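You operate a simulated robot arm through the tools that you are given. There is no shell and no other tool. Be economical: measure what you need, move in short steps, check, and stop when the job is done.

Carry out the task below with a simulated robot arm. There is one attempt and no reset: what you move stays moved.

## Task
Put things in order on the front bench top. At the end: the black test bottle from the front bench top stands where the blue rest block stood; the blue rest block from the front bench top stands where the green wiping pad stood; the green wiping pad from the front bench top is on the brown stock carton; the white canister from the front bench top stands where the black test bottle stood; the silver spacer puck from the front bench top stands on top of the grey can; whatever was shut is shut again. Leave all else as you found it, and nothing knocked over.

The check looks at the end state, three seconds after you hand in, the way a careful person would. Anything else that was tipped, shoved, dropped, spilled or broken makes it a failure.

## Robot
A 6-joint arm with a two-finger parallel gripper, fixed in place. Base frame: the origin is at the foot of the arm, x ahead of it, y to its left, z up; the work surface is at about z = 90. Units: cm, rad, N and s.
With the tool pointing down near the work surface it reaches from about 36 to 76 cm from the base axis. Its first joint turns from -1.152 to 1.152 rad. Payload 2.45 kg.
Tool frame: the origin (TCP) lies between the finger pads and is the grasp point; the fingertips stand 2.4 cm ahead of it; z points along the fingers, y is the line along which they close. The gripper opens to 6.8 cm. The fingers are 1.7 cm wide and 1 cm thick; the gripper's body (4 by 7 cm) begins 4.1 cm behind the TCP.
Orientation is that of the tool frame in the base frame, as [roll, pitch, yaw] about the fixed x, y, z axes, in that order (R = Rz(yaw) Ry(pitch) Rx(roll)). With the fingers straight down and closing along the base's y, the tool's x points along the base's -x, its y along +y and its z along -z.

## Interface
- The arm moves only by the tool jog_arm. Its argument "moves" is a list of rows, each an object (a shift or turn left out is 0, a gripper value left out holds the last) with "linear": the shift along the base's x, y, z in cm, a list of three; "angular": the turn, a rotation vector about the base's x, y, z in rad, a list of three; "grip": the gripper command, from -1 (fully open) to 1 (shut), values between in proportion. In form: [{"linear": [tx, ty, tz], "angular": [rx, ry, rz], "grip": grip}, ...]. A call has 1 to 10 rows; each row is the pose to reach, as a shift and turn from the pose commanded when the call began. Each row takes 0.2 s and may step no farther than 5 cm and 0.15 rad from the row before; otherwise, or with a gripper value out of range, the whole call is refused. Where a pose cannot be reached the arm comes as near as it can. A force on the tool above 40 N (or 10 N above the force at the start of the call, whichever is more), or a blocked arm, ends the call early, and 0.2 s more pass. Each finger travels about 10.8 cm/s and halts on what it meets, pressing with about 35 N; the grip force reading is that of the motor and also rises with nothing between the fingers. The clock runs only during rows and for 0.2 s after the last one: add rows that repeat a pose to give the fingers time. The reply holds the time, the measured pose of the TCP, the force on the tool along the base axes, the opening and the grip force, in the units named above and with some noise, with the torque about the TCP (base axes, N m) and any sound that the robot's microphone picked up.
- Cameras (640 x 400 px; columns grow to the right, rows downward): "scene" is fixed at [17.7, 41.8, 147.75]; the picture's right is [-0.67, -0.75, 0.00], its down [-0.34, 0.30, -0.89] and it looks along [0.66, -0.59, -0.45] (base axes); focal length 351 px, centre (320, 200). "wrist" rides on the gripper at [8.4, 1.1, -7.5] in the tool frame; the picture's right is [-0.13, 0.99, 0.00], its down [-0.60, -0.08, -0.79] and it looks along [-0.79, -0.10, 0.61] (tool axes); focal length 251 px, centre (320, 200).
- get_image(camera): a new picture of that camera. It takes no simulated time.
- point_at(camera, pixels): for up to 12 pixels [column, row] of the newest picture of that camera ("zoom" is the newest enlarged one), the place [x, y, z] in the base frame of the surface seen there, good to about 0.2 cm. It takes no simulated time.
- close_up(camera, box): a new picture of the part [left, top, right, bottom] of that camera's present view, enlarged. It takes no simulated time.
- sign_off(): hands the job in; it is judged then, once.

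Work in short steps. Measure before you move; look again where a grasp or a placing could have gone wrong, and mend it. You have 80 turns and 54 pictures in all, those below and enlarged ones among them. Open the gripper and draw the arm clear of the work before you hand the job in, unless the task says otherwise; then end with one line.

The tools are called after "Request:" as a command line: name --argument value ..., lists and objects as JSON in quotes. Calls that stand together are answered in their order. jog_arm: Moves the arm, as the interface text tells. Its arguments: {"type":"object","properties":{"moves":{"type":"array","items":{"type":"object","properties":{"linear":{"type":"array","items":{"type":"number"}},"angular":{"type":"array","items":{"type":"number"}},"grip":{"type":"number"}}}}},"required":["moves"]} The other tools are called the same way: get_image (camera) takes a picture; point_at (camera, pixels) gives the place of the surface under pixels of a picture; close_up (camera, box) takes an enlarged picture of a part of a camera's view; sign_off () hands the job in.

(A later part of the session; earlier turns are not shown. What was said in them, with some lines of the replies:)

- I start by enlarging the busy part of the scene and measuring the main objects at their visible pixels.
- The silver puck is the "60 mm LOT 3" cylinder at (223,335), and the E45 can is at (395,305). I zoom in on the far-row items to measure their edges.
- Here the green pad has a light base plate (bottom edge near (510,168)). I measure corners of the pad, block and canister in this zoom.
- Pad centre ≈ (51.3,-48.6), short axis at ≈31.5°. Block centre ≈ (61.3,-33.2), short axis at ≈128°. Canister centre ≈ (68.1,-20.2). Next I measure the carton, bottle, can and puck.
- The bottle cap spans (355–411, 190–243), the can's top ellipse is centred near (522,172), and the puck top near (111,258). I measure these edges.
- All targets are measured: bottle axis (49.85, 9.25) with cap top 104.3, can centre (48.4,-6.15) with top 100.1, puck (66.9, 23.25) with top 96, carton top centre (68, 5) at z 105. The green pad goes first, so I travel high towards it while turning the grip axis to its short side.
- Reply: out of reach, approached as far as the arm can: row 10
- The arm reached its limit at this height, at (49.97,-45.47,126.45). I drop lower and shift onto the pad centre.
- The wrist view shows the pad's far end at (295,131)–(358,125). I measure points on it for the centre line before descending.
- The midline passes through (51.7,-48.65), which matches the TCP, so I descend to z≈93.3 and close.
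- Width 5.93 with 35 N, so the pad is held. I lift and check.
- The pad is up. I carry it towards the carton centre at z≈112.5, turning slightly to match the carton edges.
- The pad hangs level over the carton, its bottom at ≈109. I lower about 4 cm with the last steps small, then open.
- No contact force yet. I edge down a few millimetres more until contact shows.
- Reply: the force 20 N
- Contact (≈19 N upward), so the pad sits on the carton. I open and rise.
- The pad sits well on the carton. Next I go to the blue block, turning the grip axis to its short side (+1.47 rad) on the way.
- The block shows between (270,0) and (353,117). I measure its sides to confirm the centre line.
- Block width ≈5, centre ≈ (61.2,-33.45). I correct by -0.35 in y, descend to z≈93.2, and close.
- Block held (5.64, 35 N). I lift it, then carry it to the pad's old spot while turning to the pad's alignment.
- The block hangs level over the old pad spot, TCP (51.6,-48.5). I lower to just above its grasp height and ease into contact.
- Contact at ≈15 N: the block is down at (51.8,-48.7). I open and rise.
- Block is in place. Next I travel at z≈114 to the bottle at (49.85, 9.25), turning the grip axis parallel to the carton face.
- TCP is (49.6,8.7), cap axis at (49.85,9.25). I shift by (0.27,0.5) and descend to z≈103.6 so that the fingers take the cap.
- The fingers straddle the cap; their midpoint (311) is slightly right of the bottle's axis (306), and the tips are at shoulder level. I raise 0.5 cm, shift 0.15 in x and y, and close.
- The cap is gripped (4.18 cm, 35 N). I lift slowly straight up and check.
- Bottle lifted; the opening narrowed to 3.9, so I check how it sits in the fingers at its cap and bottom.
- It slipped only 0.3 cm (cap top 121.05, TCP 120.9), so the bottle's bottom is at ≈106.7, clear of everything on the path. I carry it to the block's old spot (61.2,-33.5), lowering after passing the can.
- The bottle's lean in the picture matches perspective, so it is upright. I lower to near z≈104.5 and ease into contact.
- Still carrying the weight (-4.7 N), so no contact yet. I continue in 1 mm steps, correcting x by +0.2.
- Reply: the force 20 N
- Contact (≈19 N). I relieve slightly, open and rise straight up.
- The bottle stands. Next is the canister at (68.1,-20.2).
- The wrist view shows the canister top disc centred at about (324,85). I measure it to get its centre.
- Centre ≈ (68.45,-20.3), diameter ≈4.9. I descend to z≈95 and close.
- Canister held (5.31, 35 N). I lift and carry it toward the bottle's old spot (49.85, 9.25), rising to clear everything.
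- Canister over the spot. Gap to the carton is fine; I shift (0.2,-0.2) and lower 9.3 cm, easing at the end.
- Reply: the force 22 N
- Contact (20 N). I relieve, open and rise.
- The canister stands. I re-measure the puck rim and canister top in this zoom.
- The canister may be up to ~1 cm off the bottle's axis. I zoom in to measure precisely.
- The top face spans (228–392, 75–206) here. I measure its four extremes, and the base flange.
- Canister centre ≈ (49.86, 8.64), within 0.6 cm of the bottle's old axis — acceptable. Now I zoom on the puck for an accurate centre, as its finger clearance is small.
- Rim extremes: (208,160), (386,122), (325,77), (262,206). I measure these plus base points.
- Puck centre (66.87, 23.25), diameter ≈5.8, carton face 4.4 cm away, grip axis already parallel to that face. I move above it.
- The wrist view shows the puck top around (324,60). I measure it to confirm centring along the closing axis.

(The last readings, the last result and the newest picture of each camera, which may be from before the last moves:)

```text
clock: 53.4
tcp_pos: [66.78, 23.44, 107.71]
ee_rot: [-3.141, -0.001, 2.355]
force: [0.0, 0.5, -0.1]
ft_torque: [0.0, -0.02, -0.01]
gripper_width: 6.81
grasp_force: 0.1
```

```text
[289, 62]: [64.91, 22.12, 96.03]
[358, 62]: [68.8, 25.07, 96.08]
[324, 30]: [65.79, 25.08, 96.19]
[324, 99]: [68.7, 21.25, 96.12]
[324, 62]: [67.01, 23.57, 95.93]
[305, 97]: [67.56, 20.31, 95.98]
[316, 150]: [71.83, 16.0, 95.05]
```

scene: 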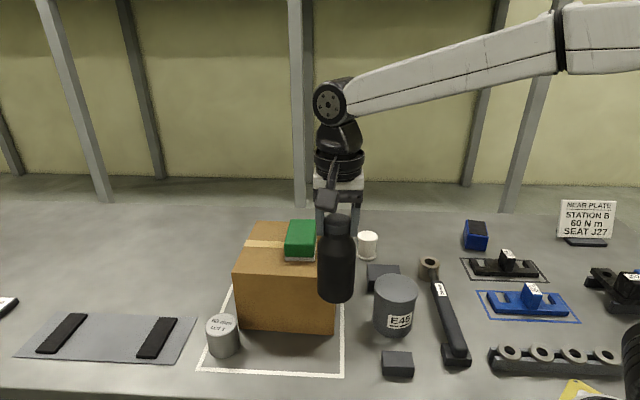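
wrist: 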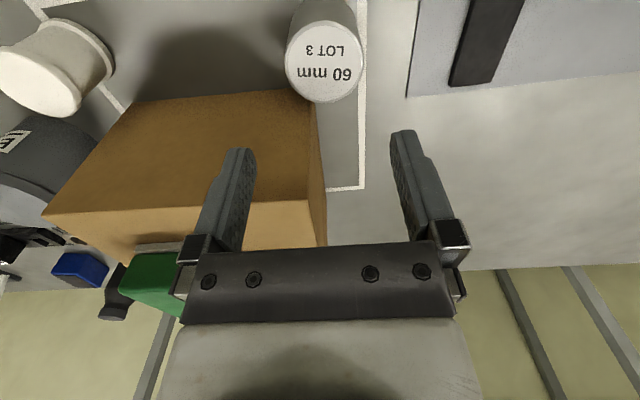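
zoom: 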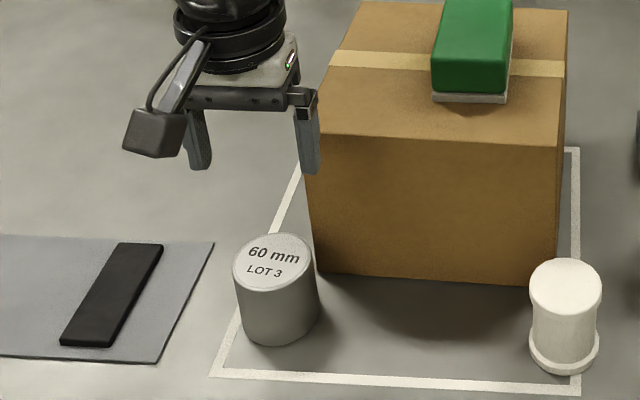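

Centre ≈ (66.95,23.4), matching the TCP within 0.15. I descend partway, watching forces.

Request:
jog_arm --moves '[{"linear": [0.1, 0, -3]}, {"linear": [0.1, 0, -6]}, {"linear": [0.1, 0, -8.5]}, {"linear": [0.1, 0, -8.5]}]'

Request:
close_up --camera "scene" --box '[170, 250, 290, 370]'

```text
clock: 54.4
tcp_pos: [67.04, 23.4, 99.01]
ee_rot: [3.141, -0.001, 2.354]
force: [0.3, -0.3, -0.3]
ft_torque: [-0.01, 0.03, -0.01]
gripper_width: 6.8
grasp_force: 0.0
```

```text
3.33 times, centred on (230, 310) of scene
```

zoom: 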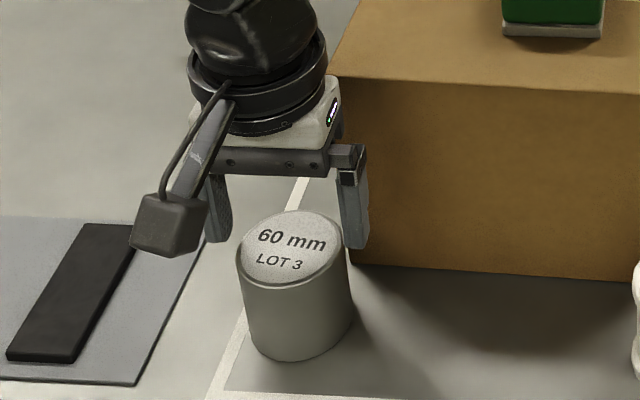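

I compare finger and puck positions directly: measure the finger tips and puck rim in this zoom.

Request:
point_at --camera "zoom" --pixels '[[209, 236], [216, 236], [224, 236], [228, 228], [347, 240], [355, 243], [365, 238], [344, 230], [243, 250], [340, 232], [293, 248]]'

Request:
get_image --camera "wrist"

```text
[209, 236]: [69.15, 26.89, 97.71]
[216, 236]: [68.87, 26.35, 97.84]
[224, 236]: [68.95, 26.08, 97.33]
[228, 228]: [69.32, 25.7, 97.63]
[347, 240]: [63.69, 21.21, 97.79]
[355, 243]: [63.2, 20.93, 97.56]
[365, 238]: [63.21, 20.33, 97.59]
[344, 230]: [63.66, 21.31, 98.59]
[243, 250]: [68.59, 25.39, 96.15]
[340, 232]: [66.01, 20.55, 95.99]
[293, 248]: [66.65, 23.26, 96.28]
```

```text
22 pictures are left
```

wrist: 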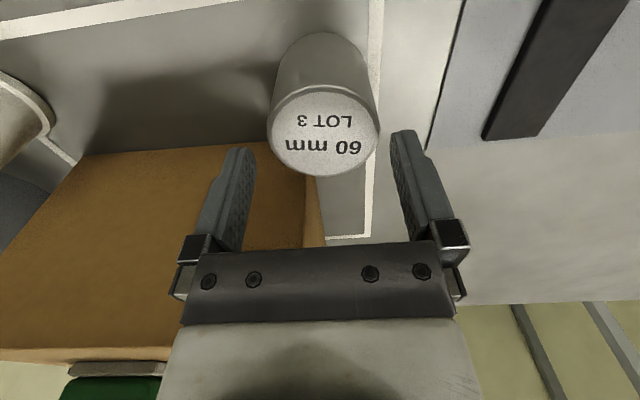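

Along the closing axis the fingers span ≈60.1–67.2 (mid 63.7) and the puck centre is at ≈63.8; the wrist view agrees (puck 267–380, fingers 255–392). I descend to z≈95.

Request:
jog_arm --moves '[{"linear": [0, 0, -1]}, {"linear": [0, 0, -2]}, {"linear": [0, 0, -3]}, {"linear": [0, 0, -4.0]}, {"linear": [0, 0, -4.0]}]'

```text
clock: 55.6
tcp_pos: [66.88, 23.15, 95.23]
ee_rot: [-3.141, 0.0, 2.356]
force: [-0.8, 0.1, 0.0]
ft_torque: [-0.04, -0.01, 0.01]
gripper_width: 6.81
grasp_force: 0.1
```

No contact on the way down. I close on the puck.

Request:
jog_arm --moves '[{"linear": [0, 0, -0.2]}, {"linear": [0, 0, -0.2], "grip": 0.2}, {"linear": [0, 0, -0.2], "grip": 0.2}, {"linear": [0, 0, -0.2], "grip": 0.2}, {"linear": [0, 0, 0.5], "grip": 0.2}, {"linear": [0, 0, 1.5], "grip": 0.2}, {"linear": [0, 0, 1.5], "grip": 0.2}]'

Request:
close_up --camera "scene" --box '[170, 250, 290, 370]'

```text
clock: 57.2
tcp_pos: [66.85, 23.32, 96.54]
ee_rot: [-3.141, 0.0, 2.357]
force: [0.9, -0.5, -4.9]
ft_torque: [0.0, 0.01, 0.0]
gripper_width: 5.87
grasp_force: 35.8
```

```text
3.33 times, centred on (230, 310) of scene
```

zoom: 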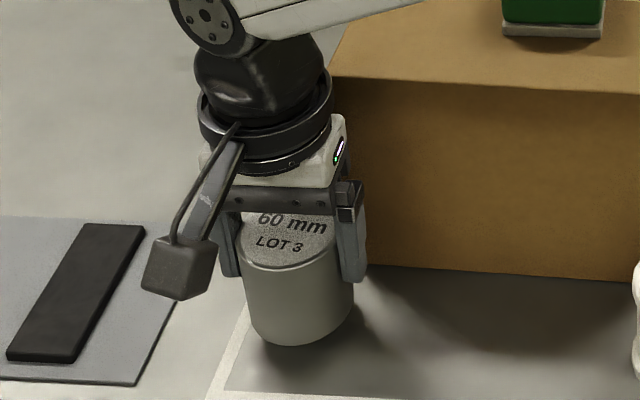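

Puck held (5.87, weight ≈5 N). I lift and carry it back along the carton's face, then toward the can at (48.4,-6.15).

Request:
jog_arm --moves '[{"linear": [0, 0, 4]}, {"linear": [0, 0, 8.5]}, {"linear": [0, 0, 12]}, {"linear": [-2, -1.5, 14]}, {"linear": [-5.2, -4, 14.5]}, {"linear": [-8.5, -7, 14.5]}, {"linear": [-12, -10, 14.5]}, {"linear": [-15.5, -13, 14.5]}, {"linear": [-17.5, -17, 14.5]}, {"linear": [-18.5, -21, 14.5]}]'

Request:
jog_arm --moves '[{"linear": [0, -4, 0]}, {"linear": [0.05, -8.4, 0]}, {"linear": [0.05, -8.4, 0]}]'

Request:
close_up --camera "scene" --box '[310, 200, 470, 350]'

```text
clock: 59.4
tcp_pos: [48.39, 2.07, 111.17]
ee_rot: [-3.141, -0.001, 2.357]
force: [0.7, 0.0, -4.7]
ft_torque: [0.0, 0.06, 0.0]
gripper_width: 5.87
grasp_force: 34.7
```

```text
clock: 60.2
tcp_pos: [48.46, -6.29, 111.05]
ee_rot: [3.141, -0.001, 2.355]
force: [-0.9, 0.3, -4.9]
ft_torque: [0.0, 0.02, -0.03]
gripper_width: 5.87
grasp_force: 35.3
```

```text
2.67 times, centred on (390, 275) of scene
```

zoom: 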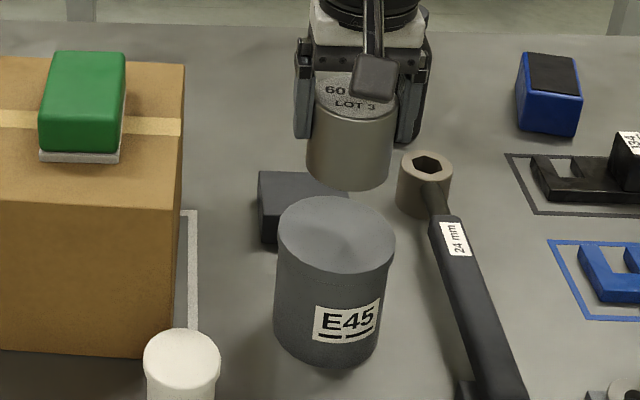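

Puck is over the can, TCP (48.46,-6.29) vs can centre (48.4,-6.15). I lower ≈5.7 cm and ease into contact.

Request:
jog_arm --moves '[{"linear": [-0.05, 0.1, -2.5]}, {"linear": [-0.05, 0.1, -4.8]}, {"linear": [-0.05, 0.1, -5.4]}, {"linear": [-0.05, 0.1, -5.6]}, {"linear": [-0.05, 0.1, -5.7]}, {"linear": [-0.05, 0.1, -5.8]}, {"linear": [-0.05, 0.1, -5.8]}]'

```text
clock: 61.8
tcp_pos: [48.17, -5.96, 105.29]
ee_rot: [3.141, 0.001, 2.358]
force: [0.0, -0.5, -3.8]
ft_torque: [0.01, 0.0, -0.01]
gripper_width: 5.87
grasp_force: 35.4
```

No contact yet; I continue in 1 mm steps.

Request:
jog_arm --moves '[{"linear": [0.05, -0.05, -0.1]}, {"linear": [0.05, -0.05, -0.2]}, {"linear": [0.05, -0.05, -0.3]}, {"linear": [0.05, -0.05, -0.3]}]'

```text
clock: 62.8
tcp_pos: [48.39, -6.1, 105.06]
ee_rot: [3.14, 0.002, 2.356]
force: [-2.9, 4.2, 13.4]
ft_torque: [0.2, 0.45, -0.03]
gripper_width: 5.87
grasp_force: 34.9
```

Contact at (48.4,-6.1) with ≈13 N. I relieve, open slowly and rise straight up.

Request:
jog_arm --moves '[{"linear": [0, 0, 0.1]}, {"linear": [0, 0, 0.1], "grip": -1}, {"linear": [0, 0, 0.1], "grip": -1}, {"linear": [0, 0, 0.1], "grip": -1}, {"linear": [0, 0, 2]}, {"linear": [0, 0, 5]}, {"linear": [0, 0, 9]}, {"linear": [0, 0, 13]}, {"linear": [0, 0, 17]}, {"linear": [0, 0, 20]}]'

Request:
get_image --camera "scene"

Request:
close_up --camera "scene" --box '[310, 200, 510, 370]'

```text
clock: 65.0
tcp_pos: [48.19, -6.27, 125.03]
ee_rot: [3.141, 0.001, 2.355]
force: [0.9, 0.3, 0.5]
ft_torque: [-0.03, 0.01, 0.0]
gripper_width: 6.81
grasp_force: 0.0
```

```text
19 pictures are left
```

scene: 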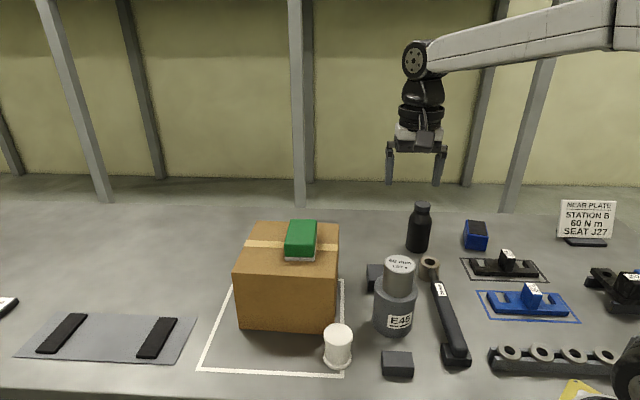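

```text
2.35 times, centred on (410, 285) of scene
```

zoom: 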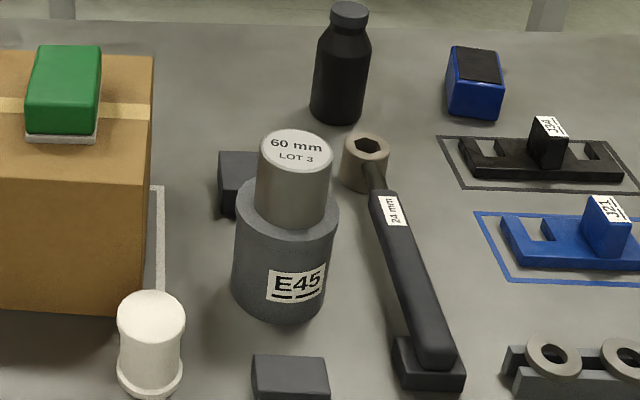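

All five items appear placed and upright. A last measurement checks the bottle and block positions against the old spots.

Request:
point_at --camera "zoom" --pixels '[[348, 4], [348, 24], [332, 14], [366, 14], [455, 50], [492, 53], [501, 82], [458, 78], [336, 120], [262, 152], [331, 152], [297, 133]]'

```text
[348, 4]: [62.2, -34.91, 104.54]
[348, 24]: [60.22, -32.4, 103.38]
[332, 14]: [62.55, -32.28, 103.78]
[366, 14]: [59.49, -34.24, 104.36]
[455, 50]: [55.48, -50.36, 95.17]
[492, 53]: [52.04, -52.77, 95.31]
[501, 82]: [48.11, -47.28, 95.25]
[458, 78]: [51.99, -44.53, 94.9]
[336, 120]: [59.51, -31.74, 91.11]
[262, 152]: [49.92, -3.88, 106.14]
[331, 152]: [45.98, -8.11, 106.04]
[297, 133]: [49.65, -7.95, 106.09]
```

Bottle ≈ (61.1,-33.5) and block ≈ (51.9,-48.7) match the old spots within about half a centimetre. The gripper is open and the arm is clear, so I hand in.

Request:
sign_off

```text
The job is handed in.
```

I placed all five items, left them upright, and handed the job in. The bottle, block and canister are within about 0.6 cm of their target spots. Nothing was knocked over, and nothing shut had to be opened.
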